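You operate a simulated robot arm through the tools that you are given. There is no shell and no other tool.

You are at the controls of a simulated two-armed robot. One attempt, no reset.

## Task
Take the cap off the blue polish bottle and lay it down on the inside of the drawer tray.

The check looks at the end state, three seconds after you hand in, the way a careful person would. Anything else that was tipped, shoved, dropped, spilled or broken makes it a failure. Lids that push on must go on centred and level and be pressed home; caps that screw on are set level and turned clockwise until they are tight.

## Robot
Two 7-joint arms with two-finger parallel grippers on one trunk, on a base that moves. Base frame: it is fixed to the floor where the robot stands at the start and does not move with it; the origin is under the middle of the robot, x ahead of it, y to its left, z up. Lengths are in mm, angles in degrees, forces in N, time in s.
The left shoulder is at the start at [50, 187, 1160], the right one opposite. With the tool pointing down near the work surface each hand reaches from about 100 to 660 mm from the robot's upright axis, wherever it stands, measured 20 degrees to its own side. Payload 3.43 kg a hand.
The TCP of each hand is the grasp point between the finger pads, 30 mm short of the fingertips. In the tool frame z runs along the fingers and y along their closing line. The gripper opens to 94 mm. The fingers are 28 mm wide and 10 mm thick; the gripper's body (50 by 96 mm) begins 55 mm behind the TCP.
Orientation is that of the tool frame in the base frame, as [roll, pitch, yaw] about the fixed x, y, z axes, in that order (R = Rz(yaw) Ry(pitch) Rx(roll)). With the fingers straight down and closing along the base's y, the tool's x points along the base's -x, its y along +y and its z along -z.

## Interface
- The arms move only by the tool nudge_tool. It takes "left_targets", "right_targets" or both (then of equal length, played together; a hand with none holds still); each is a list that holds one entry, the list of rows, each a list of 7 numbers: the shift along the tool's x, y, z in mm, then the turn, a rotation vector about the tool's x, y, z in degrees, then the finger opening in mm, from 0 to 94. In form: [[[x, y, z, wx, wy, wz, grip], ...]]. A call has 1 to 20 rows; each row shifts and turns the commanded pose from where the row before left it, along the tool's axes as they then stand. A row lasts 0.2 s, in which the tool goes at most 50 mm and 8.6 degrees; a call with a longer step from one row to the next is refused whole, and so is a gripper value outside its range. A pose out of reach is approached as far as the arm can. The call stops where the force on the tool passes 40 N (or 10 N more than at its start, if that is more) or the arm is blocked; 0.2 s more then pass. The fingers move at their own pace (about 153 mm/s each) and stop on an object; they squeeze with about 33 N. The grip force told is the motor's: it shows also when the fingers shut on nothing. Time passes only in rows, and 0.2 s behind the last, so rows that do not move let the fingers close. The reply holds the time, the measured pose of the TCP, the force on the tool along the base axes, the opening and the grip force, in the units named above and with some noise, with the torque about the TCP (base axes, N m) and any sound that the robot's microphone picked up.
- Cameras (640 x 400 px; columns grow to the right, rows downward): "scene" is now at [145.6, -17.2, 1324.6]; the picture's right is [-0.18, -0.98, 0.00], its down [-0.54, 0.10, -0.83] and it looks along [0.82, -0.15, -0.55] (base axes); focal length 291 px, centre (320, 200). "left" rides on the left gripper at [76, -14, -102] in its tool frame; the picture's right is [0.18, 0.98, 0.00], its down [-0.75, 0.14, -0.64] and it looks along [-0.63, 0.12, 0.77] (tool axes); focal length 243 px, centre (320, 200). "right" rides on the right gripper at [76, 14, -102] in its tool frame; the picture's right is [-0.18, 0.98, 0.00], its down [-0.75, -0.14, -0.64] and it looks along [-0.63, -0.12, 0.77] (tool axes); focal length 243 px, centre (320, 200). There is no depth. A picture from a camera that has moved, and an enlarged one, comes with that camera's place and axes in the base frame and with its lens.
- get_image(camera): a new picture of that camera. It takes no simulated time.
- raise_lower(by): slides the trunk up (or, below 0, down) by that many mm; the arms and the scene camera ride with it, the base frame stays. It gives what a move gives, with no picture.
- steer(legs): drives the robot by 1 to 6 legs, each [ahead, left, turn to the left] in mm, mm and degrees, along the robot's own axes; the way and the turn of a leg run together, so that a leg with both is an arc; at most 1500 mm and 180 degrees a leg. The arms and the cameras ride along, it lands a little off, and it stops where it bumps. It gives what a move gives.
- aim_head(pan, tilt): turns the head with the scene camera to pan (to the left, within 80 degrees either way) and tilt (down, from -29 to 69), counted from straight ahead of the robot. It gives what a move gives.
- enlarge(camera, box): a new picture of the part [left, top, right, bottom] of that camera's present view, enlarged. It takes no simulated time.
- hand_in(): hands the job in; it is judged then, once.

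Places have to be worked out from the pictures, the camera data and where the tool is seen. Open the grippers and draw the arms clear of the work before you hand the job in, unless the task says otherwise.

The tools are called after "Emit:" by a JSON object that holds its "api" and its "payload". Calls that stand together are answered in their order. nudge_tool: Moves the arms, as the interface text tells. Its arguments: {"type":"object","properties":{"left_targets":{"type":"array","items":{"type":"array","items":{"type":"array","items":{"type":"number"}}}},"right_targets":{"type":"array","items":{"type":"array","items":{"type":"array","items":{"type":"number"}}}}},"required":[]} The other tools are called the same way: raise_lower (by) moves the trunk up or down; steer (legs) drives the base; aim_head (pan, tilt) turns the head that bears the scene camera; get_image (camera) takes a picture; enlarge (camera, box) takes an enlarged picture of a part of a camera's view; hand_in () hands the job in.

At the start:

```text
clock: 0.0
left_tool_pos: [396.3, 76.1, 1172.7]
left_tcp_rot: [-180.0, 0.0, -180.0]
left_contact_force: [0.2, 0.1, 1.2]
left_moment: [0.0, -0.01, -0.01]
left_opening: 94.0
left_gripper_force: 0.1
right_tool_pos: [297.4, -168.2, 1181.1]
right_tcp_rot: [179.8, 0.0, 180.0]
right_contact_force: [-0.4, 0.1, 0.2]
right_moment: [0.01, 0.01, 0.01]
right_opening: 94.2
right_gripper_force: 0.1
trunk travel left (down, up): [-375.0, 57.0]
robot x, y, heading: [-0.3, -2.1, 0.1]
head pan, tilt (commanded): [-10.1, 33.5]
```

scene: 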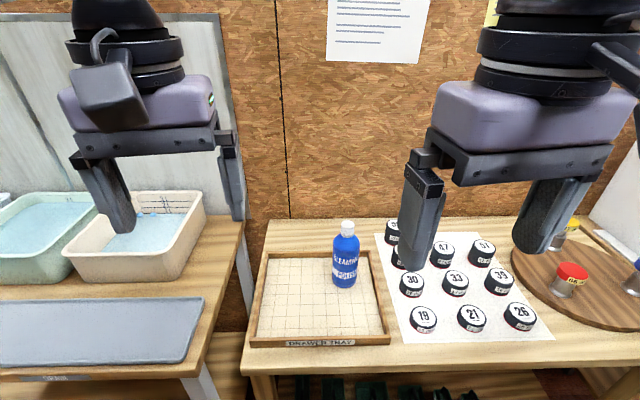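
right: 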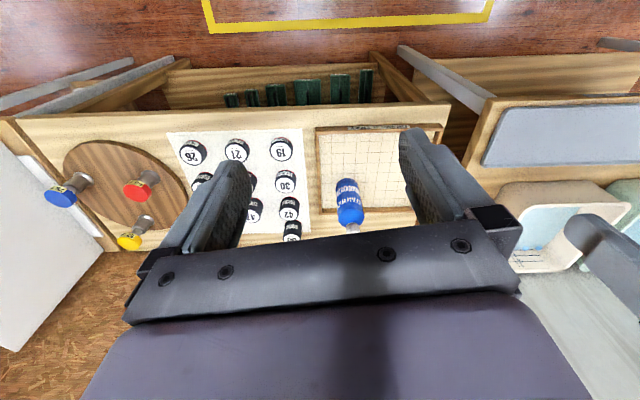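
left: 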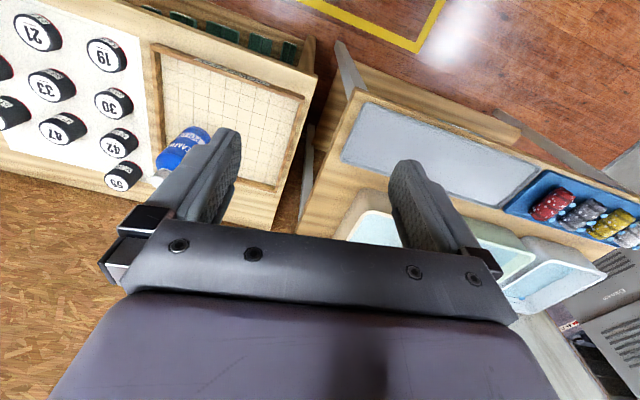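

I see a blue bottle with a white cap standing inside the tray labelled "DRAWER TRAY". I enlarge that part of the scene to read labels and measure.

Emit:
{"api": "enlarge", "payload": {"camera": "scene", "box": [230, 200, 410, 360]}}

Emit:
{"api": "enlarge", "payload": {"camera": "scene", "box": [310, 0, 510, 120]}}

Emit:
{"api": "enlarge", "payload": {"camera": "right", "box": [300, 110, 460, 250]}}

```text
2.50 times, centred on (320, 280) of scene
camera zoom: at [145.6, -17.2, 1324.6], right [-0.18, -0.98, 0.0], down [-0.54, 0.1, -0.83], along [0.82, -0.15, -0.55], focal length 728 px, centre (320, 0)
```

zoom: 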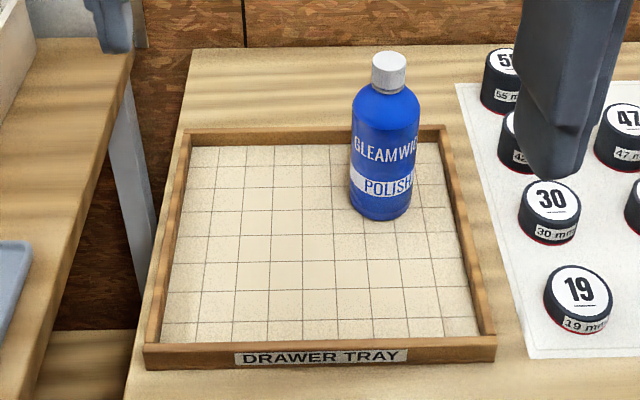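

```text
3.20 times, centred on (410, 60) of scene
camera zoom: at [145.6, -17.2, 1324.6], right [-0.18, -0.98, 0.0], down [-0.54, 0.1, -0.83], along [0.82, -0.15, -0.55], focal length 931 px, centre (32, 648)
```

zoom: 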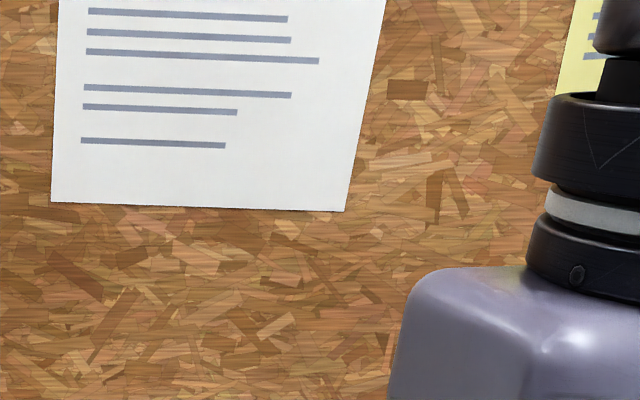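

```text
2.86 times, centred on (380, 180) of right
camera zoom: at [220.8, -152.8, 1283.7], right [0.18, 0.98, 0.0], down [0.75, -0.14, 0.64], along [0.63, -0.12, -0.77], focal length 693 px, centre (149, 257)
```

zoom: 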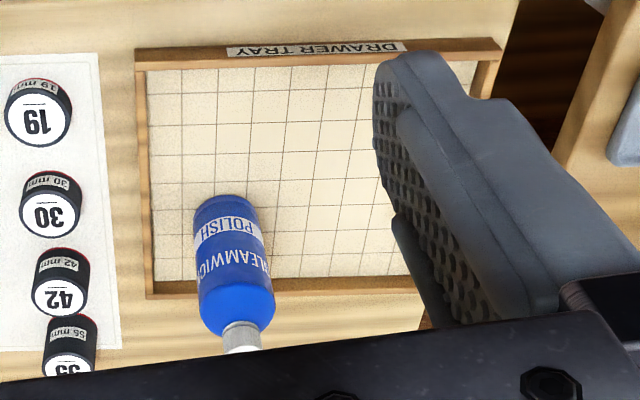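

The cap looks to be at about (592, -155, 945) and the bottle stands on a tray floor near z≈789. I zoom tightly on the cap to see whether it's a screw cap, and check the surroundings.

Emit:
{"api": "enlarge", "payload": {"camera": "scene", "box": [324, 212, 372, 242]}}

Emit:
{"api": "enlarge", "payload": {"camera": "scene", "box": [320, 215, 376, 295]}}

Emit:
{"api": "enlarge", "payload": {"camera": "right", "box": [330, 170, 380, 240]}}

Emit:
{"api": "enlarge", "payload": {"camera": "scene", "box": [500, 200, 640, 340]}}

```text
13.33 times, centred on (348, 227) of scene
camera zoom: at [145.6, -17.2, 1324.6], right [-0.18, -0.98, 0.0], down [-0.54, 0.1, -0.83], along [0.82, -0.15, -0.55], focal length 3880 px, centre (-53, -160)
```

zoom: 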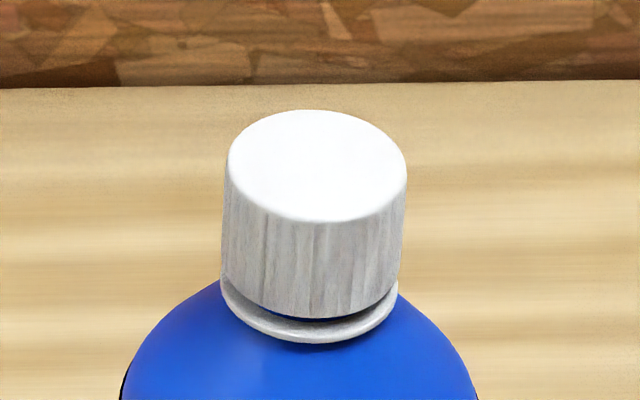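

```text
5.00 times, centred on (348, 255) of scene
camera zoom: at [145.6, -17.2, 1324.6], right [-0.18, -0.98, 0.0], down [-0.54, 0.1, -0.83], along [0.82, -0.15, -0.55], focal length 1455 px, centre (180, -75)
```

zoom: 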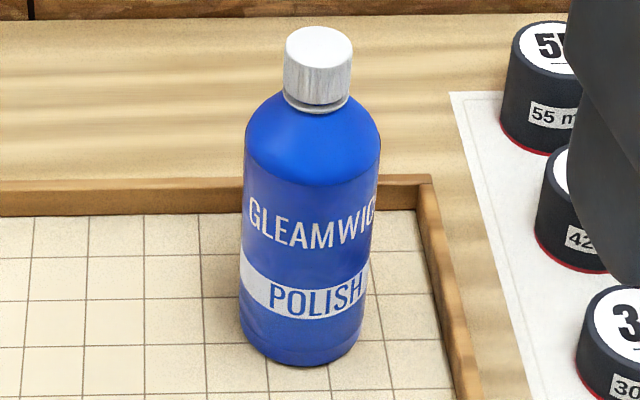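

```text
5.71 times, centred on (355, 205) of right
camera zoom: at [220.8, -152.8, 1283.7], right [0.18, 0.98, 0.0], down [0.75, -0.14, 0.64], along [0.63, -0.12, -0.77], focal length 1386 px, centre (120, 171)
```

zoom: 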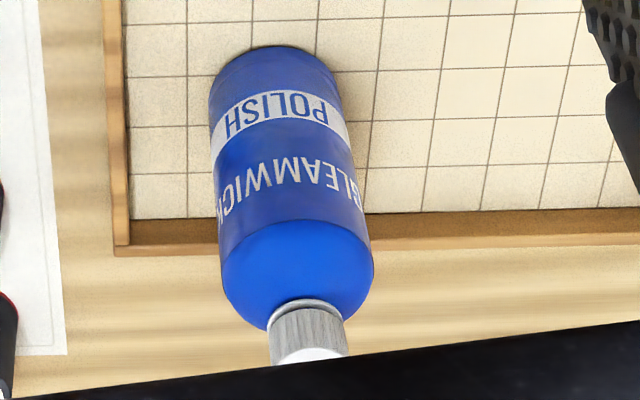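

```text
2.86 times, centred on (570, 270) of scene
camera zoom: at [145.6, -17.2, 1324.6], right [-0.18, -0.98, 0.0], down [-0.54, 0.1, -0.83], along [0.82, -0.15, -0.55], focal length 831 px, centre (-394, 0)
```

zoom: 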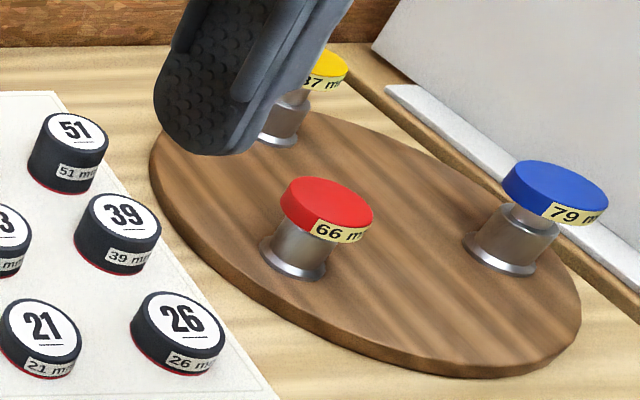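

The cap is a ribbed white screw cap, about 28 mm across and 20 mm tall, above a retaining ring; the body is about 58 mm across. I'll look steeply down to see how the robot's base stands relative to the bench before driving.

Emit:
{"api": "aim_head", "payload": {"pan": -12, "tilt": 66}}

Emit:
{"api": "get_image", "payload": {"camera": "scene"}}

```text
clock: 1.0
left_tool_pos: [396.6, 77.6, 1173.9]
left_tcp_rot: [180.0, 0.0, -180.0]
left_contact_force: [0.0, -0.4, 0.3]
left_moment: [-0.01, 0.0, 0.0]
left_opening: 94.2
left_gripper_force: 0.1
right_tool_pos: [297.6, -166.5, 1181.5]
right_tcp_rot: [179.9, 0.0, 179.9]
right_contact_force: [0.8, 0.8, 0.3]
right_moment: [0.02, 0.05, 0.0]
right_opening: 93.9
right_gripper_force: 0.0
trunk travel left (down, up): [-375.0, 57.0]
robot x, y, heading: [0.1, -2.3, 0.2]
head pan, tilt (commanded): [-12.0, 66.0]
```

```text
taken
camera scene: at [116.3, -14.0, 1281.5], right [-0.21, -0.98, 0.0], down [-0.89, 0.19, -0.41], along [0.4, -0.08, -0.91], focal length 291 px, centre (320, 200)
```

scene: 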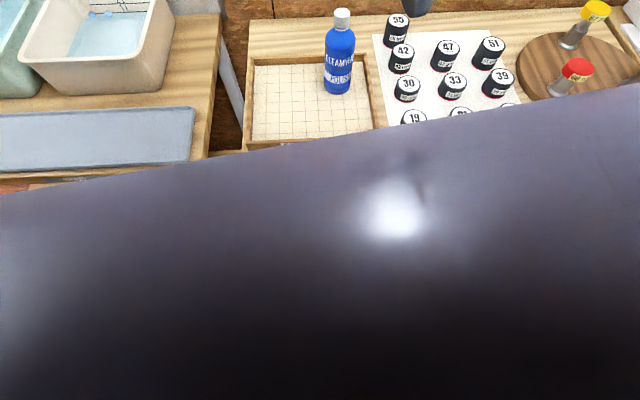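

The robot's own chest hides the base, so I keep the distance to the bench and only drive 100 mm sideways to the right, so that the bottle lies between both arms. Then I point the head back to the work.

Emit:
{"api": "steer", "payload": {"legs": [[0, -100, 0]]}}

Emit:
{"api": "aim_head", "payload": {"pan": -6, "tilt": 38}}

Emit:
{"api": "get_image", "payload": {"camera": "scene"}}

Emit:
{"api": "get_image", "payload": {"camera": "right"}}

Emit:
{"api": "get_image", "payload": {"camera": "left"}}

```text
clock: 2.5
left_tool_pos: [396.2, -23.8, 1172.6]
left_tcp_rot: [179.9, 0.0, 180.0]
left_contact_force: [0.3, 0.0, 0.3]
left_moment: [0.01, -0.03, -0.02]
left_opening: 94.0
left_gripper_force: 0.0
right_tool_pos: [296.7, -268.3, 1181.3]
right_tcp_rot: [179.9, 0.0, -179.9]
right_contact_force: [-0.7, -0.6, 0.3]
right_moment: [-0.01, 0.01, 0.01]
right_opening: 93.9
right_gripper_force: 0.0
trunk travel left (down, up): [-375.0, 57.0]
robot x, y, heading: [-2.2, -100.1, 0.1]
head pan, tilt (commanded): [-12.0, 66.0]
```

```text
clock: 3.5
left_tool_pos: [395.6, -23.5, 1173.9]
left_tcp_rot: [-180.0, 0.0, -180.0]
left_contact_force: [0.4, 0.0, 0.1]
left_moment: [-0.01, 0.01, -0.07]
left_opening: 94.1
left_gripper_force: 0.0
right_tool_pos: [297.4, -267.6, 1181.9]
right_tcp_rot: [179.9, 0.0, -180.0]
right_contact_force: [-0.6, 0.4, 0.6]
right_moment: [0.01, -0.02, -0.02]
right_opening: 94.1
right_gripper_force: 0.0
trunk travel left (down, up): [-375.0, 57.0]
robot x, y, heading: [-0.1, -101.6, -0.1]
head pan, tilt (commanded): [-6.0, 38.0]
```

```text
taken
camera scene: at [143.9, -110.7, 1317.7], right [-0.1, -0.99, 0.0], down [-0.61, 0.06, -0.79], along [0.78, -0.08, -0.62], focal length 291 px, centre (320, 200)
```

scene: 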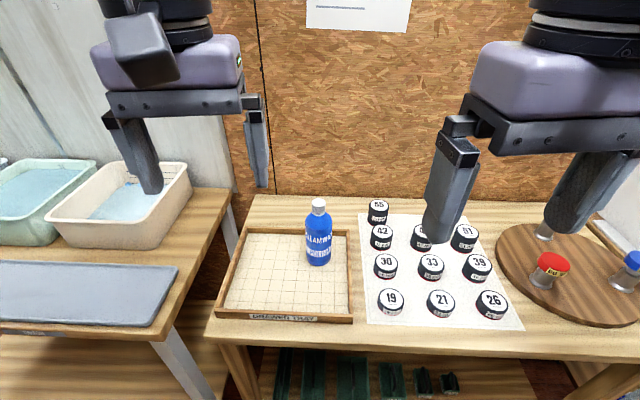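

```text
taken
camera right: at [220.7, -252.9, 1283.7], right [0.18, 0.98, 0.0], down [0.75, -0.14, 0.64], along [0.63, -0.12, -0.77], focal length 243 px, centre (320, 200)
```

right: 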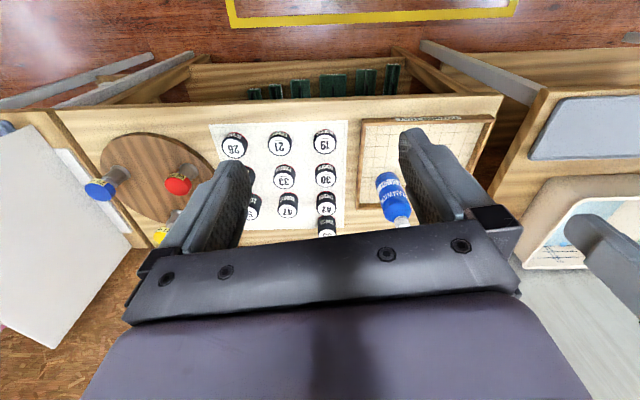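

```text
taken
camera left: at [319.5, -37.7, 1275.3], right [-0.18, 0.98, 0.0], down [0.75, 0.14, 0.64], along [0.63, 0.12, -0.77], focal length 243 px, centre (320, 200)
```

left: 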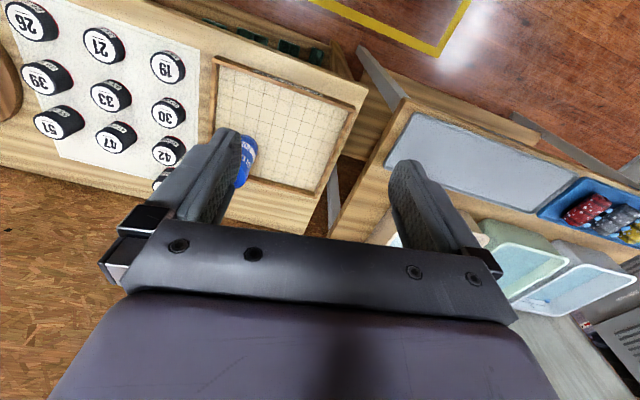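

I enlarge the bottle from this new viewpoint for triangulation.

Emit:
{"api": "enlarge", "payload": {"camera": "scene", "box": [290, 190, 350, 275]}}

Emit:
{"api": "enlarge", "payload": {"camera": "scene", "box": [200, 190, 380, 330]}}

Emit:
{"api": "enlarge", "payload": {"camera": "right", "box": [345, 110, 425, 240]}}

```text
4.71 times, centred on (320, 232) of scene
camera zoom: at [143.9, -110.7, 1317.7], right [-0.1, -0.99, 0.0], down [-0.61, 0.06, -0.79], along [0.78, -0.08, -0.62], focal length 1369 px, centre (320, 47)
```

zoom: 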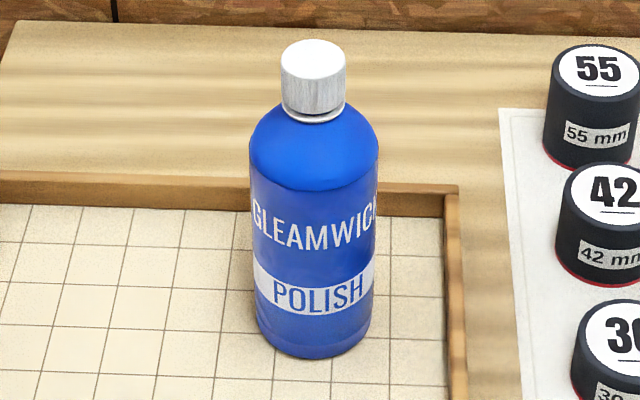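

```text
2.86 times, centred on (290, 260) of scene
camera zoom: at [143.9, -110.7, 1317.7], right [-0.1, -0.99, 0.0], down [-0.61, 0.06, -0.79], along [0.78, -0.08, -0.62], focal length 831 px, centre (406, 29)
```

zoom: 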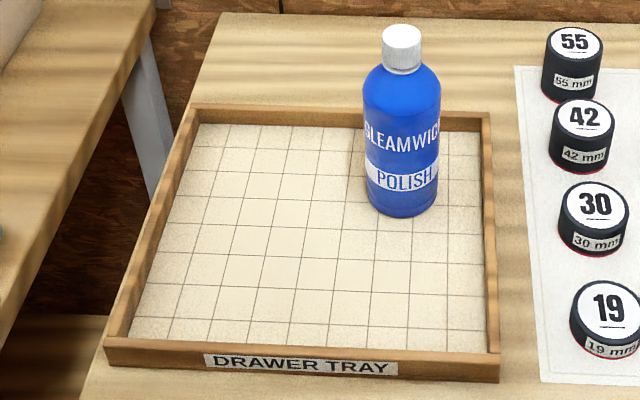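

```text
3.08 times, centred on (385, 175) of right
camera zoom: at [220.7, -252.9, 1283.7], right [0.18, 0.98, 0.0], down [0.75, -0.14, 0.64], along [0.63, -0.12, -0.77], focal length 746 px, centre (120, 277)
```

zoom: 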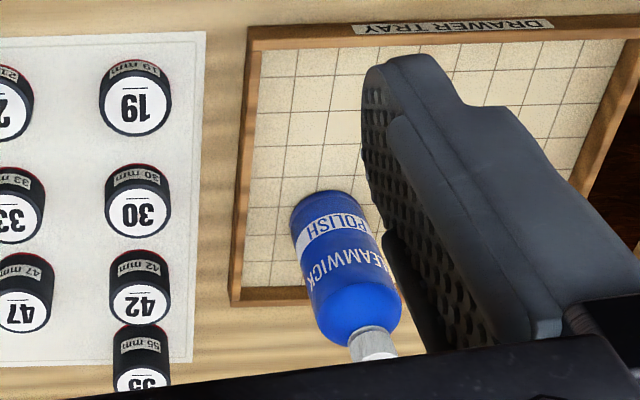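

Triangulating from both head views puts the cap top near (602, -157, 948). I bring the right hand to a hover about 100 mm above the cap so that its camera can refine this.

Emit:
{"api": "nudge_tool", "payload": {"right_targets": [[[-33, 12, 13, 0, 0, 0, 94], [-33, 12, 13, 0, 0, 0, 94], [-33, 12, 13, 0, 0, 0, 94], [-33, 12, 13, 0, 0, 0, 94], [-33, 12, 13, 0, 0, 0, 94], [-33, 12, 13, 0, 0, 0, 94], [-33, 12, 13, 0, 0, 0, 94], [-33, 12, 13, 0, 0, 0, 94], [-33, 12, 13, 0, 0, 0, 94], [0, 0, 0, 0, 0, 0, 94], [0, 0, 0, 0, 0, 0, 94]]]}}

Emit:
{"api": "get_image", "payload": {"camera": "right"}}

Emit:
{"api": "get_image", "payload": {"camera": "scene"}}

Emit:
{"api": "get_image", "payload": {"camera": "left"}}

```text
clock: 5.8
left_tool_pos: [396.3, -23.7, 1173.8]
left_tcp_rot: [180.0, 0.0, 179.9]
left_contact_force: [0.2, -0.3, -0.1]
left_moment: [-0.01, 0.02, 0.0]
left_opening: 94.1
left_gripper_force: 0.1
right_tool_pos: [593.5, -158.2, 1065.8]
right_tcp_rot: [-180.0, 0.0, 180.0]
right_contact_force: [0.5, 0.7, 0.4]
right_moment: [0.01, 0.02, 0.01]
right_opening: 93.7
right_gripper_force: 0.1
trunk travel left (down, up): [-375.0, 57.0]
robot x, y, heading: [0.2, -101.3, 0.1]
head pan, tilt (commanded): [-6.0, 38.0]
```

```text
taken
camera right: at [517.9, -143.8, 1167.9], right [0.18, 0.98, 0.0], down [0.75, -0.14, 0.64], along [0.63, -0.12, -0.77], focal length 243 px, centre (320, 200)
```

right: 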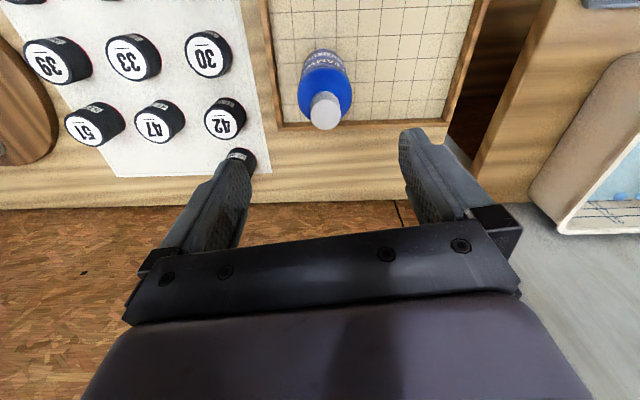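

```text
taken
camera scene: at [143.9, -110.3, 1317.8], right [-0.1, -0.99, 0.0], down [-0.61, 0.06, -0.79], along [0.78, -0.08, -0.62], focal length 291 px, centre (320, 200)
```

scene: 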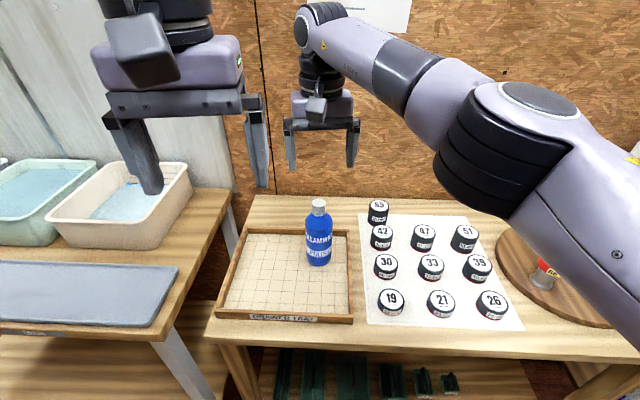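

```text
taken
camera left: at [319.4, -37.3, 1275.3], right [-0.18, 0.98, 0.0], down [0.75, 0.14, 0.64], along [0.63, 0.12, -0.77], focal length 243 px, centre (320, 200)
```

left: 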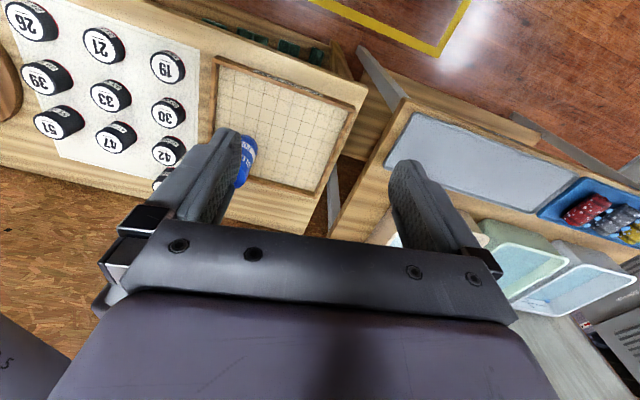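

The right hand now hovers above the cap. I enlarge its view to pin the cap's position.

Emit:
{"api": "enlarge", "payload": {"camera": "right", "box": [280, 30, 376, 140]}}

Emit:
{"api": "enlarge", "payload": {"camera": "scene", "box": [270, 90, 370, 210]}}

```text
3.64 times, centred on (328, 85) of right
camera zoom: at [517.9, -143.8, 1167.9], right [0.18, 0.98, 0.0], down [0.75, -0.14, 0.64], along [0.63, -0.12, -0.77], focal length 882 px, centre (291, 618)
```

zoom: 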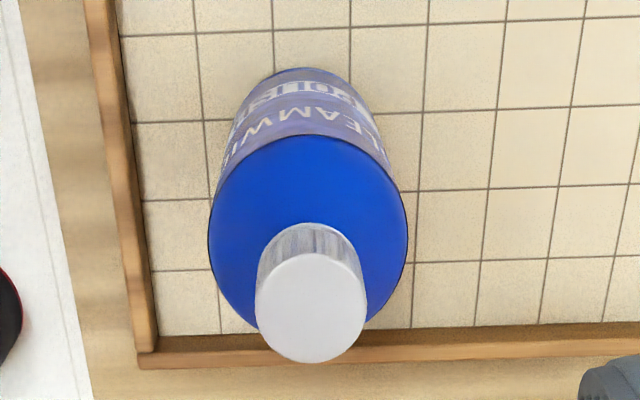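

```text
3.33 times, centred on (320, 150) of scene
camera zoom: at [143.9, -110.3, 1317.8], right [-0.1, -0.99, 0.0], down [-0.61, 0.06, -0.79], along [0.78, -0.08, -0.62], focal length 970 px, centre (320, 367)
```

zoom: 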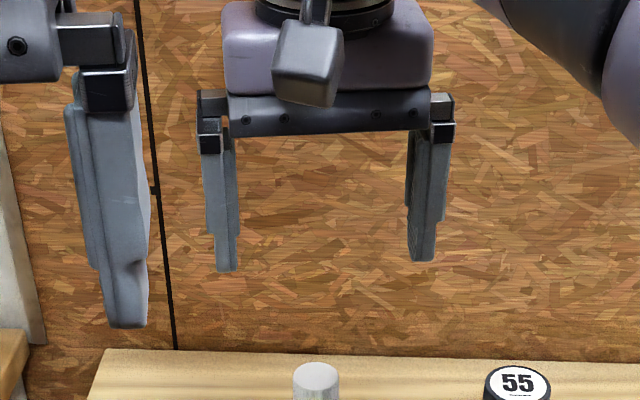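

Refined estimate: cap top centre (597, -155, 956), cap bottom z≈936, bottle body Ø57 with floor at ≈796. Now I bring the left hand to a pre-grasp: heading 20° to the right, pitched 30° below horizontal, about 140 mm short of the bottle body.

Emit:
{"api": "nudge_tool", "payload": {"left_targets": [[[0, 0, 40, 0, 0, 6.6667, 94], [0, 0, 40, 0, 0, 6.6667, 94], [0, 0, 40, 0, 0, 6.6666, 94], [-14, -6.8, 15.4, 0, -7.5, 0, 94], [-11.9, -6.8, 17.1, 0, -7.5, 0, 94], [-9.5, -6.8, 18.5, 0, -7.5, 0, 94], [-7.0, -6.8, 19.6, 0, -7.5, 0, 94], [-4.4, -6.8, 20.3, 0, -7.5, 0, 94], [-1.7, -6.8, 20.7, 0, -7.5, 0, 94], [1.0, -6.8, 20.8, 0, -7.5, 0, 94], [3.7, -6.8, 20.5, 0, -7.5, 0, 94], [0, 0, 0, 0, 0, 0, 94], [0, 0, 0, 0, 0, 0, 94]]]}}

Emit:
{"api": "get_image", "payload": {"camera": "scene"}}

Emit:
{"api": "get_image", "payload": {"camera": "left"}}

Emit:
{"api": "get_image", "payload": {"camera": "right"}}

```text
clock: 8.7
left_tool_pos: [482.9, -113.0, 930.0]
left_tcp_rot: [-179.9, 60.0, 160.0]
left_contact_force: [0.7, 0.1, -0.1]
left_moment: [0.0, 0.02, -0.02]
left_opening: 94.0
left_gripper_force: 0.1
right_tool_pos: [593.9, -159.6, 1065.7]
right_tcp_rot: [179.9, 0.1, 180.0]
right_contact_force: [0.8, 0.1, 0.1]
right_moment: [0.01, 0.02, 0.02]
right_opening: 94.0
right_gripper_force: 0.1
trunk travel left (down, up): [-375.0, 57.0]
robot x, y, heading: [1.3, -102.5, 0.1]
head pan, tilt (commanded): [-6.0, 38.0]
```

```text
taken
camera scene: at [143.9, -110.7, 1317.7], right [-0.1, -0.99, 0.0], down [-0.61, 0.06, -0.79], along [0.78, -0.08, -0.62], focal length 291 px, centre (320, 200)
```

scene: 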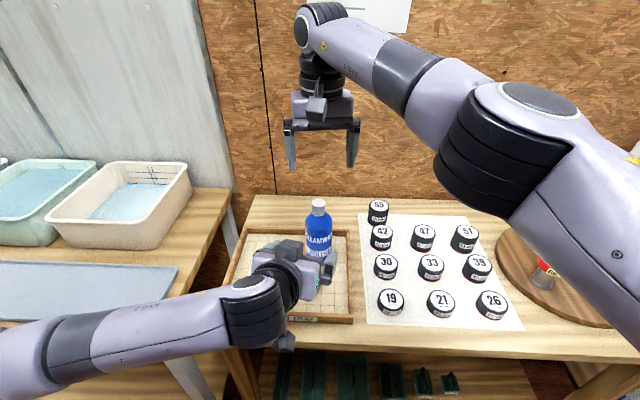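

```text
taken
camera left: at [357.9, -82.9, 914.9], right [0.25, 0.95, -0.16], down [-0.12, 0.19, 0.97], along [0.96, -0.22, 0.16], focal length 243 px, centre (320, 200)
```

left: 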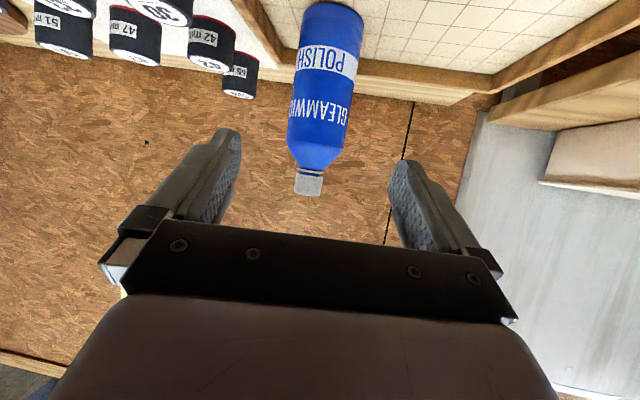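

```text
taken
camera right: at [518.0, -144.3, 1167.8], right [0.18, 0.98, 0.0], down [0.75, -0.14, 0.64], along [0.63, -0.12, -0.77], focal length 243 px, centre (320, 200)
```

right: 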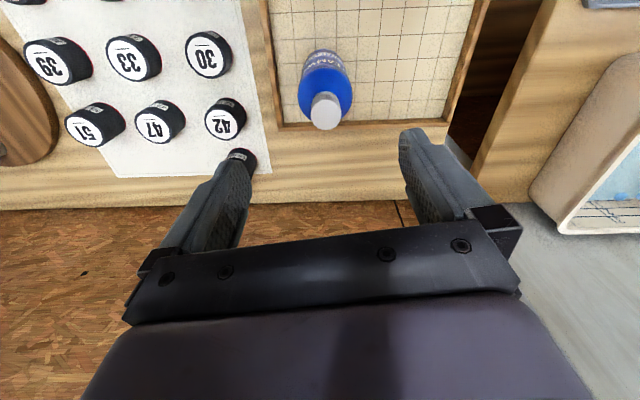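

The left hand arrived exactly at the pre-grasp with the bottle roughly between the fingers. I enlarge the left camera's view to verify the lateral alignment and the heights.

Emit:
{"api": "enlarge", "payload": {"camera": "left", "box": [250, 0, 400, 210]}}

Emit:
{"api": "enlarge", "payload": {"camera": "scene", "box": [220, 190, 370, 360]}}

```text
1.90 times, centred on (325, 105) of left
camera zoom: at [357.9, -82.9, 914.9], right [0.25, 0.95, -0.16], down [-0.12, 0.19, 0.97], along [0.96, -0.22, 0.16], focal length 462 px, centre (310, 381)
```

zoom: 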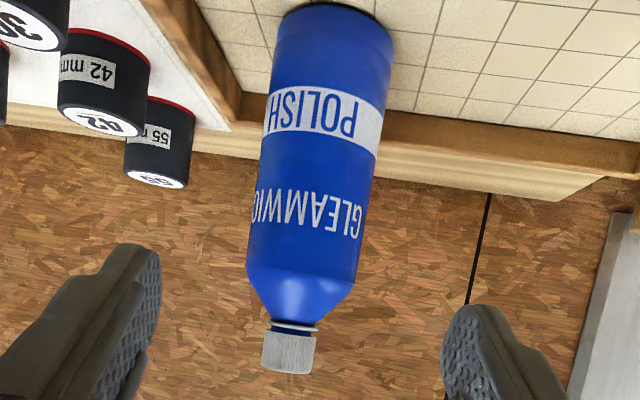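

```text
2.35 times, centred on (295, 275) of scene
camera zoom: at [143.9, -110.7, 1317.7], right [-0.1, -0.99, 0.0], down [-0.61, 0.06, -0.79], along [0.78, -0.08, -0.62], focal length 685 px, centre (379, 24)
```

zoom: 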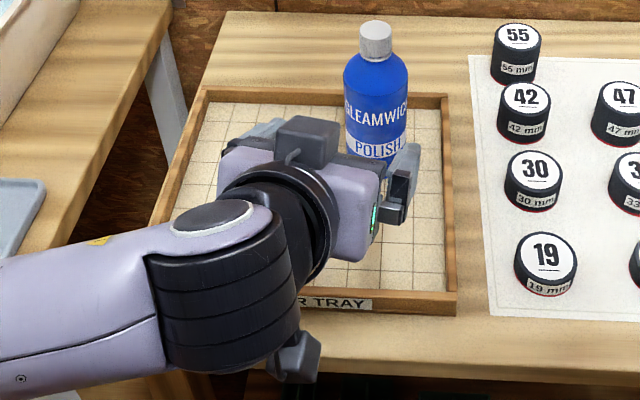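

The left alignment agrees with my bottle estimate. A dark box sits on the upper side of the left gripper; I check its size since it could come near the right hand's fingers later.

Emit:
{"api": "enlarge", "payload": {"camera": "scene", "box": [260, 225, 350, 295]}}

Emit:
{"api": "enlarge", "payload": {"camera": "scene", "box": [275, 70, 370, 180]}}

```text
5.71 times, centred on (305, 260) of scene
camera zoom: at [143.9, -110.7, 1317.7], right [-0.1, -0.99, 0.0], down [-0.61, 0.06, -0.79], along [0.78, -0.08, -0.62], focal length 1663 px, centre (406, -143)
```

zoom: 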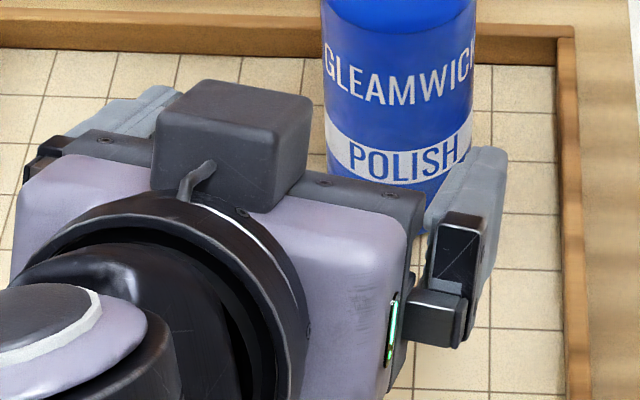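

```text
3.64 times, centred on (322, 125) of scene
camera zoom: at [143.9, -110.7, 1317.7], right [-0.1, -0.99, 0.0], down [-0.61, 0.06, -0.79], along [0.78, -0.08, -0.62], focal length 1058 px, centre (311, 473)
```

zoom: 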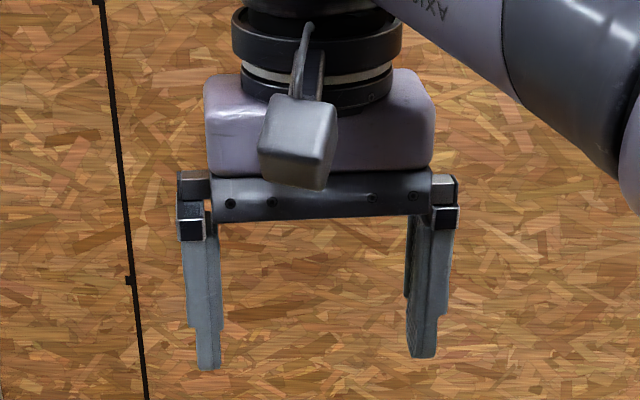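

The box reaches about 60 mm off the left tool axis, so I grip slightly short of the bottle axis (12 mm) at z≈858, which keeps it clear of the cap zone. I advance the left hand 100 of the 131 mm and look again.

Emit:
{"api": "nudge_tool", "payload": {"left_targets": [[[7.6, -0.4, 0, 0, 0, 0, 94], [0, 0, 20, 0, 0, 0, 94], [0, 0, 20, 0, 0, 0, 94], [0, 0, 20, 0, 0, 0, 94], [0, 0, 15, 0, 0, 0, 94], [0, 0, 0, 0, 0, 0, 94]]]}}

Emit:
{"api": "get_image", "payload": {"camera": "left"}}

Emit:
{"api": "enlarge", "payload": {"camera": "scene", "box": [230, 190, 380, 330]}}

Emit:
{"api": "enlarge", "payload": {"camera": "right", "box": [250, 0, 430, 150]}}

```text
clock: 10.1
left_tool_pos: [539.0, -134.3, 886.1]
left_tcp_rot: [-180.0, 60.0, 160.1]
left_contact_force: [0.1, -0.3, -0.3]
left_moment: [-0.01, -0.01, -0.01]
left_opening: 93.8
left_gripper_force: 0.0
right_tool_pos: [594.2, -159.4, 1065.2]
right_tcp_rot: [179.9, 0.0, 180.0]
right_contact_force: [0.2, -0.4, -0.4]
right_moment: [-0.02, 0.01, -0.01]
right_opening: 93.9
right_gripper_force: 0.1
trunk travel left (down, up): [-375.0, 57.0]
robot x, y, heading: [-2.5, -101.0, 0.0]
head pan, tilt (commanded): [-6.0, 38.0]
```

```text
taken
camera left: at [414.7, -103.9, 870.7], right [0.25, 0.96, -0.16], down [-0.12, 0.19, 0.97], along [0.96, -0.22, 0.16], focal length 243 px, centre (320, 200)
```

left: 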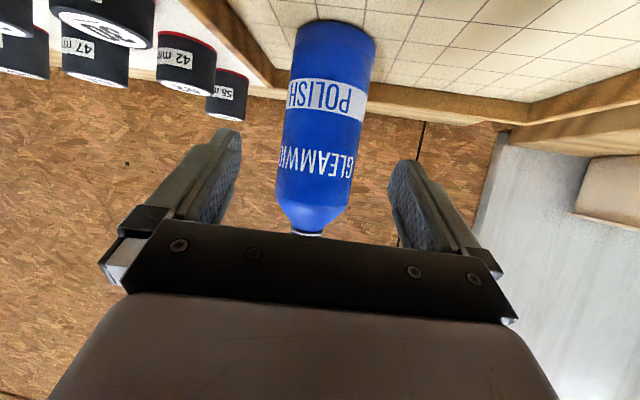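

```text
2.86 times, centred on (305, 260) of scene
camera zoom: at [143.9, -110.7, 1317.8], right [-0.1, -0.99, 0.0], down [-0.61, 0.06, -0.79], along [0.78, -0.08, -0.62], focal length 831 px, centre (363, 29)
```

zoom: 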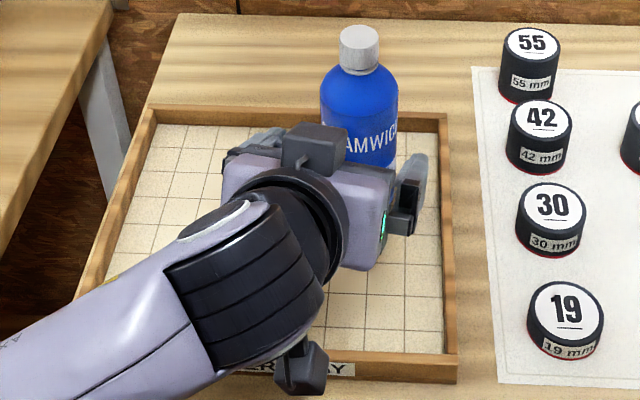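

```text
2.67 times, centred on (340, 75) of right
camera zoom: at [517.9, -144.3, 1167.8], right [0.18, 0.98, 0.0], down [0.75, -0.14, 0.64], along [0.63, -0.12, -0.77], focal length 647 px, centre (267, 533)
```

zoom: 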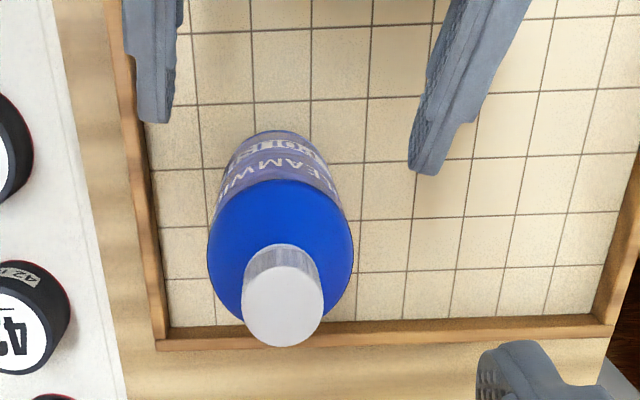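

The bottle is centred between the left fingers (axis at column ~320 where the TCP line runs). I advance the remaining 56 mm with fingers still open.

Emit:
{"api": "nudge_tool", "payload": {"left_targets": [[[0, 0, 15, 0, 0, 0, 94], [0, 0, 15, 0, 0, 0, 94], [0, 0, 14, 0, 0, 0, 94], [0, 0, 12, 0, 0, 0, 94], [0, 0, 0, 0, 0, 0, 94]]]}}

Emit:
{"api": "get_image", "payload": {"camera": "left"}}

Emit:
{"api": "enlarge", "payload": {"camera": "scene", "box": [230, 190, 380, 330]}}

Emit:
{"api": "enlarge", "payload": {"camera": "right", "box": [250, 0, 430, 150]}}

```text
clock: 11.2
left_tool_pos: [585.7, -151.0, 856.5]
left_tcp_rot: [179.9, 60.0, 160.0]
left_contact_force: [-0.5, -0.1, 0.1]
left_moment: [0.01, 0.02, -0.05]
left_opening: 94.1
left_gripper_force: 0.0
right_tool_pos: [594.8, -157.5, 1065.6]
right_tcp_rot: [179.9, 0.0, -180.0]
right_contact_force: [0.0, 0.4, 0.1]
right_moment: [0.0, 0.02, 0.0]
right_opening: 94.0
right_gripper_force: 0.1
trunk travel left (down, up): [-375.0, 57.0]
robot x, y, heading: [3.4, -96.7, -0.0]
head pan, tilt (commanded): [-6.0, 38.0]
```

```text
taken
camera left: at [461.1, -120.8, 842.6], right [0.25, 0.95, -0.16], down [-0.12, 0.19, 0.97], along [0.96, -0.22, 0.16], focal length 243 px, centre (320, 200)
```

left: 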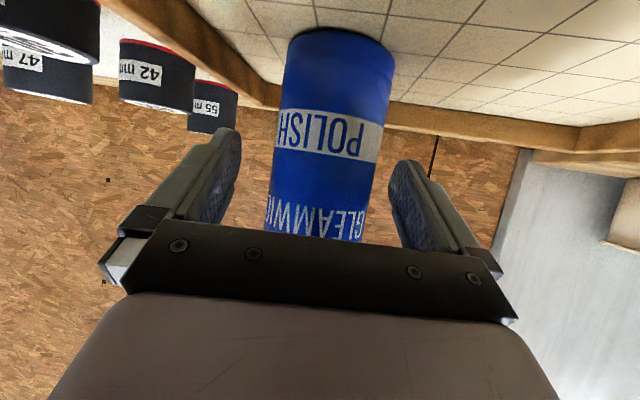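

```text
2.86 times, centred on (305, 260) of scene
camera zoom: at [143.9, -110.7, 1317.8], right [-0.1, -0.99, 0.0], down [-0.61, 0.06, -0.79], along [0.78, -0.08, -0.62], focal length 831 px, centre (363, 29)
```

zoom: 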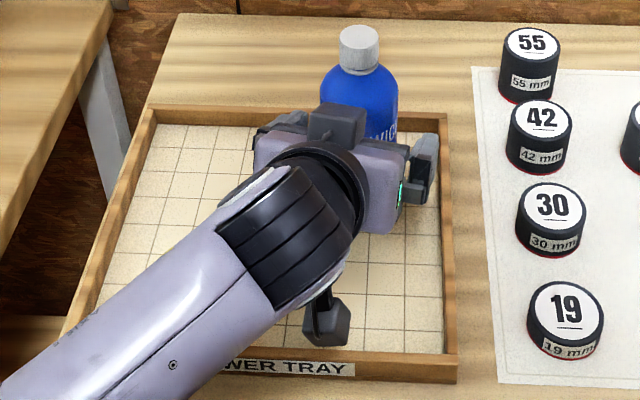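

```text
2.67 times, centred on (340, 75) of right
camera zoom: at [517.9, -144.3, 1167.8], right [0.18, 0.98, 0.0], down [0.75, -0.14, 0.64], along [0.63, -0.12, -0.77], focal length 647 px, centre (267, 533)
```

zoom: 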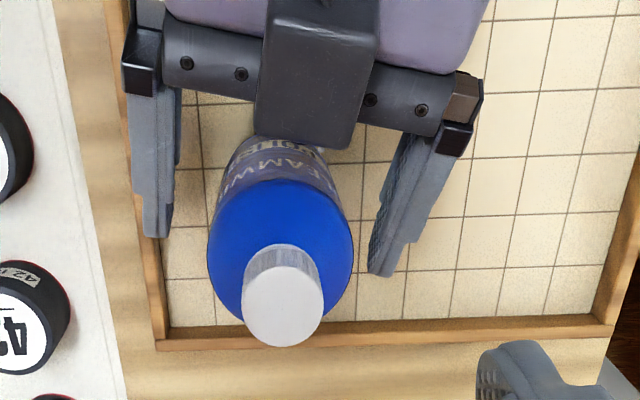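

The left fingers straddle the bottle; the silhouette sits about 2 mm toward the tool's +y. I shift 1.5 mm that way and close the left gripper on the body.

Emit:
{"api": "nudge_tool", "payload": {"left_targets": [[[0, 1.5, 0, 0, 0, 0, 94], [0, 0, 0, 0, 0, 0, 66], [0, 0, 0, 0, 0, 0, 58], [0, 0, 0, 0, 0, 0, 45], [0, 0, 0, 0, 0, 0, 45], [0, 0, 0, 0, 0, 0, 45]]]}}

Emit:
{"api": "enlarge", "payload": {"camera": "right", "box": [250, 0, 430, 150]}}

Emit:
{"api": "get_image", "payload": {"camera": "left"}}

Emit:
{"api": "enlarge", "payload": {"camera": "scene", "box": [290, 190, 350, 275]}}

```text
clock: 12.7
left_tool_pos: [585.3, -149.1, 857.6]
left_tcp_rot: [180.0, 60.0, 160.0]
left_contact_force: [-1.0, 0.9, 0.9]
left_moment: [-0.01, 0.06, -0.03]
left_opening: 58.1
left_gripper_force: 32.7
right_tool_pos: [593.4, -158.5, 1065.8]
right_tcp_rot: [179.9, -0.1, -180.0]
right_contact_force: [0.1, 0.7, -0.3]
right_moment: [0.02, -0.03, -0.01]
right_opening: 93.9
right_gripper_force: 0.0
trunk travel left (down, up): [-375.0, 57.0]
robot x, y, heading: [-4.1, -98.0, -0.3]
head pan, tilt (commanded): [-6.0, 38.0]
```

```text
2.67 times, centred on (340, 75) of right
camera zoom: at [517.8, -144.3, 1167.9], right [0.18, 0.98, 0.0], down [0.75, -0.14, 0.64], along [0.63, -0.12, -0.77], focal length 647 px, centre (267, 533)
```

zoom: 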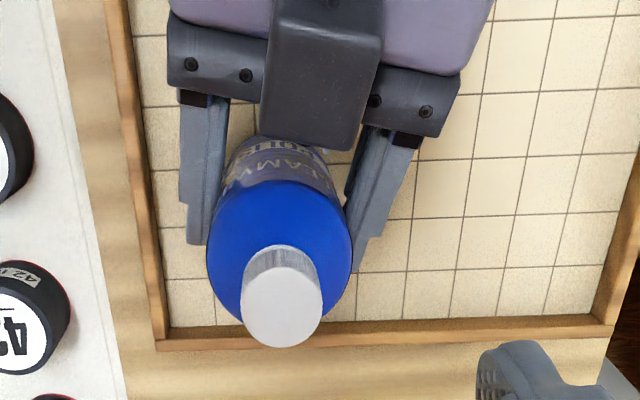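

```text
taken
camera left: at [461.5, -119.4, 843.0], right [0.25, 0.95, -0.16], down [-0.12, 0.19, 0.97], along [0.96, -0.22, 0.16], focal length 243 px, centre (320, 200)
```

left: 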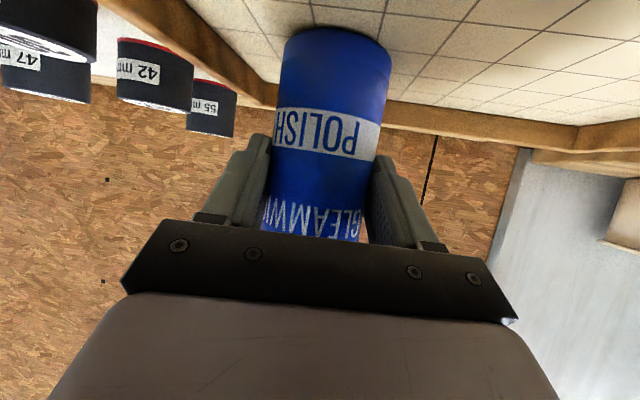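

```text
4.71 times, centred on (320, 232) of scene
camera zoom: at [143.7, -110.6, 1317.8], right [-0.1, -0.99, 0.0], down [-0.61, 0.06, -0.79], along [0.78, -0.08, -0.62], focal length 1369 px, centre (320, 47)
```

zoom: 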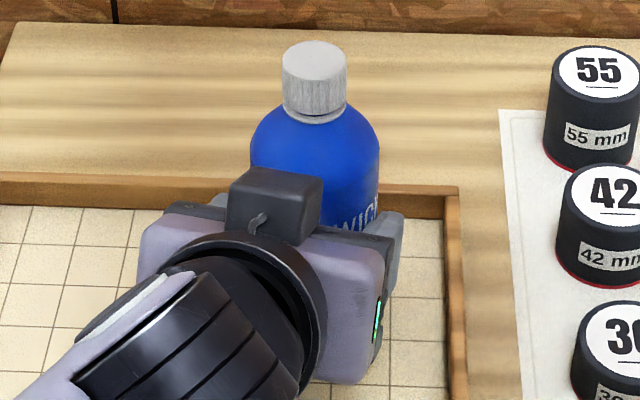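

The bottle is firmly held (58.1 mm, 32.7 N) and did not move. The right camera puts the cap at +2.3 X, +4.6 Y from the right TCP; I align, yaw the right hand 20° so its fingers lie square to the left hand, and descend to just above the cap with 50 mm opening.

Emit:
{"api": "nudge_tool", "payload": {"left_targets": [[[0, 0, 0, 0, 0, 0, 45], [0, 0, 0, 0, 0, 0, 45], [0, 0, 0, 0, 0, 0, 45], [0, 0, 0, 0, 0, 0, 45], [0, 0, 0, 0, 0, 0, 45], [0, 0, 0, 0, 0, 0, 45], [0, 0, 0, 0, 0, 0, 45]]], "right_targets": [[[-2.3, 4.4, 0, 0, 0, 6.6667, 94], [0, 0, 0, 0, 0, 6.6667, 70], [0, 0, 0, 0, 0, 6.6666, 50], [0, 0, 22, 0, 0, 0, 50], [0, 0, 22, 0, 0, 0, 50], [0, 0, 20, 0, 0, 0, 50], [0, 0, 0, 0, 0, 0, 50]]]}}

Emit:
{"api": "get_image", "payload": {"camera": "right"}}

Emit:
{"api": "enlarge", "payload": {"camera": "scene", "box": [270, 140, 370, 260]}}

Emit:
{"api": "get_image", "payload": {"camera": "scene"}}

```text
clock: 14.2
left_tool_pos: [587.6, -150.2, 858.0]
left_tcp_rot: [180.0, 59.9, 159.9]
left_contact_force: [-0.7, -0.6, 1.5]
left_moment: [-0.01, -0.06, -0.01]
left_opening: 57.9
left_gripper_force: 32.9
right_tool_pos: [595.7, -154.4, 1001.7]
right_tcp_rot: [179.8, -0.1, 160.0]
right_contact_force: [0.5, -0.9, 0.8]
right_moment: [-0.01, -0.03, 0.02]
right_opening: 49.6
right_gripper_force: 0.1
trunk travel left (down, up): [-375.0, 57.0]
robot x, y, heading: [1.8, -97.4, -0.3]
head pan, tilt (commanded): [-6.0, 38.0]
```

```text
taken
camera right: at [529.4, -115.4, 1102.7], right [0.51, 0.86, 0.0], down [0.66, -0.39, 0.64], along [0.55, -0.33, -0.77], focal length 243 px, centre (320, 200)
```

right: 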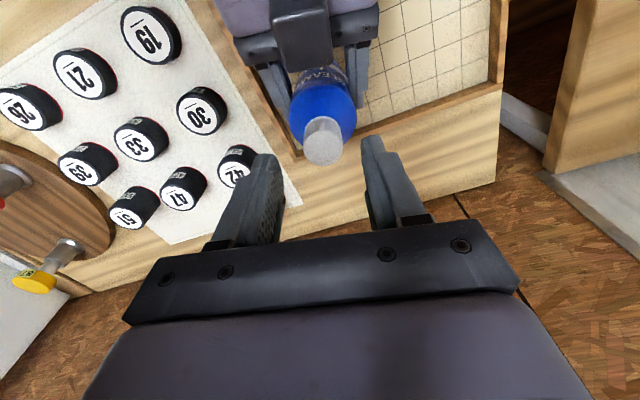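

```text
3.33 times, centred on (320, 200) of scene
camera zoom: at [143.8, -110.7, 1317.8], right [-0.1, -0.99, 0.0], down [-0.61, 0.06, -0.79], along [0.78, -0.08, -0.62], focal length 970 px, centre (320, 200)
```

zoom: 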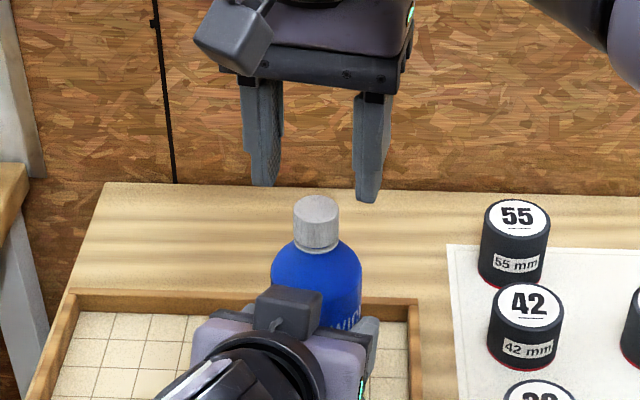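

```text
taken
camera scene: at [143.8, -110.7, 1317.8], right [-0.1, -0.99, 0.0], down [-0.61, 0.06, -0.79], along [0.78, -0.08, -0.62], focal length 291 px, centre (320, 200)
```

scene: 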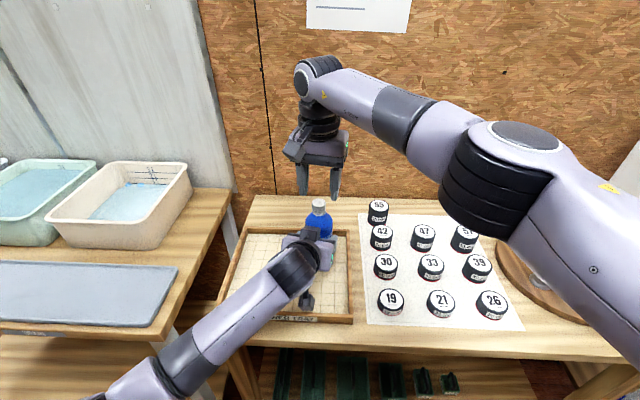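

The cap sits almost exactly on the tool axis in the right view. I enlarge to trim the last millimetres before the descent.

Emit:
{"api": "enlarge", "payload": {"camera": "right", "box": [270, 90, 370, 190]}}

Emit:
{"api": "get_image", "payload": {"camera": "left"}}

```text
4.00 times, centred on (320, 140) of right
camera zoom: at [529.4, -115.4, 1102.7], right [0.51, 0.86, 0.0], down [0.66, -0.39, 0.64], along [0.55, -0.33, -0.77], focal length 970 px, centre (320, 440)
```

zoom: 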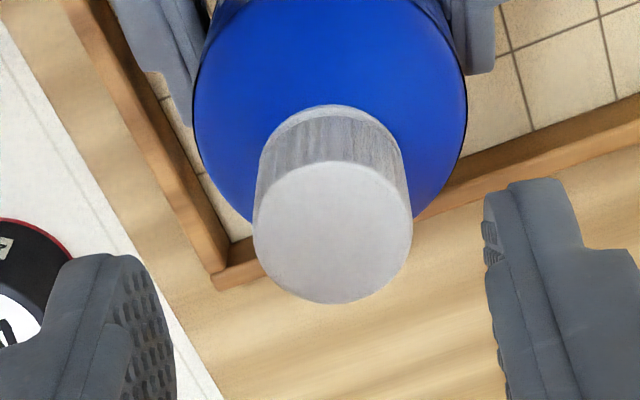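

```text
taken
camera left: at [461.6, -119.5, 843.0], right [0.25, 0.95, -0.16], down [-0.12, 0.19, 0.97], along [0.96, -0.22, 0.16], focal length 243 px, centre (320, 200)
```

left: 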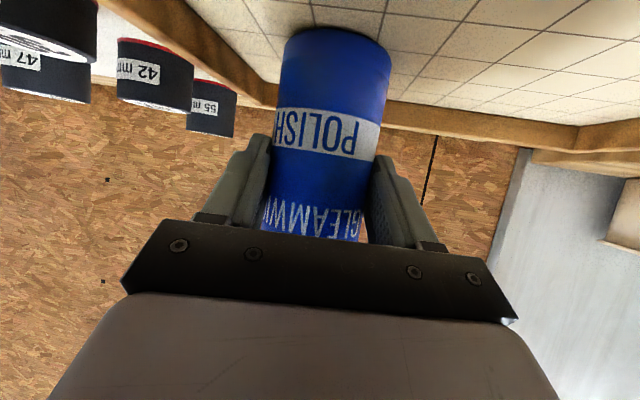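

The cap is 2 mm toward the right tool's +y. I trim that and descend 32 mm so the fingertips straddle the cap (tips at ≈940, above the ring), still open.

Emit:
{"api": "nudge_tool", "payload": {"left_targets": [[[0, 0, 0, 0, 0, 0, 45], [0, 0, 0, 0, 0, 0, 45], [0, 0, 0, 0, 0, 0, 45], [0, 0, 0, 0, 0, 0, 45]]], "right_targets": [[[-0.4, 2.0, 0, 0, 0, 0, 50], [0, 0, 16, 0, 0, 0, 50], [0, 0, 15.5, 0, 0, 0, 50], [0, 0, 0, 0, 0, 0, 50]]]}}

Emit:
{"api": "get_image", "payload": {"camera": "right"}}

Emit:
{"api": "enlarge", "payload": {"camera": "scene", "box": [280, 160, 360, 260]}}

```text
clock: 15.2
left_tool_pos: [585.9, -149.3, 858.6]
left_tcp_rot: [-180.0, 59.9, 160.0]
left_contact_force: [-1.8, 0.3, 1.9]
left_moment: [-0.03, 0.0, -0.05]
left_opening: 58.0
left_gripper_force: 32.3
right_tool_pos: [598.1, -153.1, 968.8]
right_tcp_rot: [180.0, 0.1, 160.0]
right_contact_force: [0.6, 0.4, 0.6]
right_moment: [0.02, -0.01, 0.01]
right_opening: 50.2
right_gripper_force: 0.0
trunk travel left (down, up): [-375.0, 57.0]
robot x, y, heading: [-0.5, -100.6, -0.3]
head pan, tilt (commanded): [-6.0, 38.0]
```

```text
taken
camera right: at [530.6, -114.0, 1071.4], right [0.51, 0.86, 0.0], down [0.66, -0.39, 0.64], along [0.55, -0.33, -0.77], focal length 243 px, centre (320, 200)
```

right: 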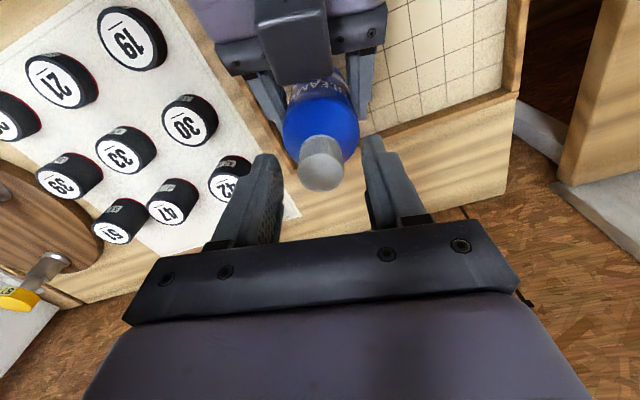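

```text
4.00 times, centred on (320, 210) of scene
camera zoom: at [143.7, -110.7, 1317.8], right [-0.1, -0.99, 0.0], down [-0.61, 0.06, -0.79], along [0.78, -0.08, -0.62], focal length 1164 px, centre (320, 160)
```

zoom: 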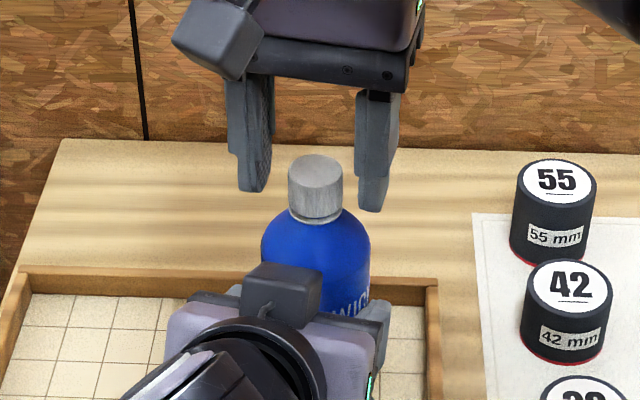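

The fingers are on either side of the cap. I enlarge the right view to verify depth and centring before closing.

Emit:
{"api": "enlarge", "payload": {"camera": "right", "box": [240, 100, 400, 220]}}

```text
3.33 times, centred on (320, 160) of right
camera zoom: at [530.6, -114.0, 1071.4], right [0.51, 0.86, 0.0], down [0.66, -0.39, 0.64], along [0.55, -0.33, -0.77], focal length 809 px, centre (320, 333)
```

zoom: 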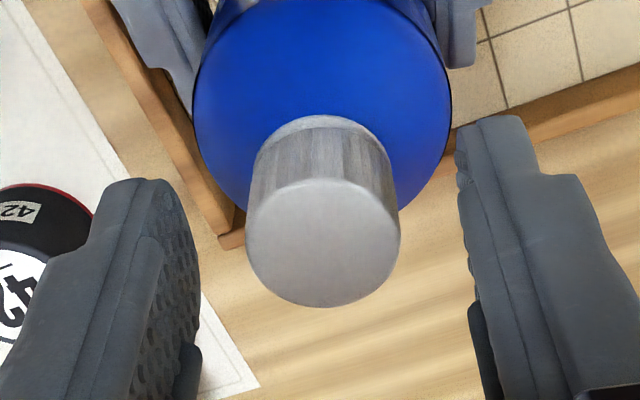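

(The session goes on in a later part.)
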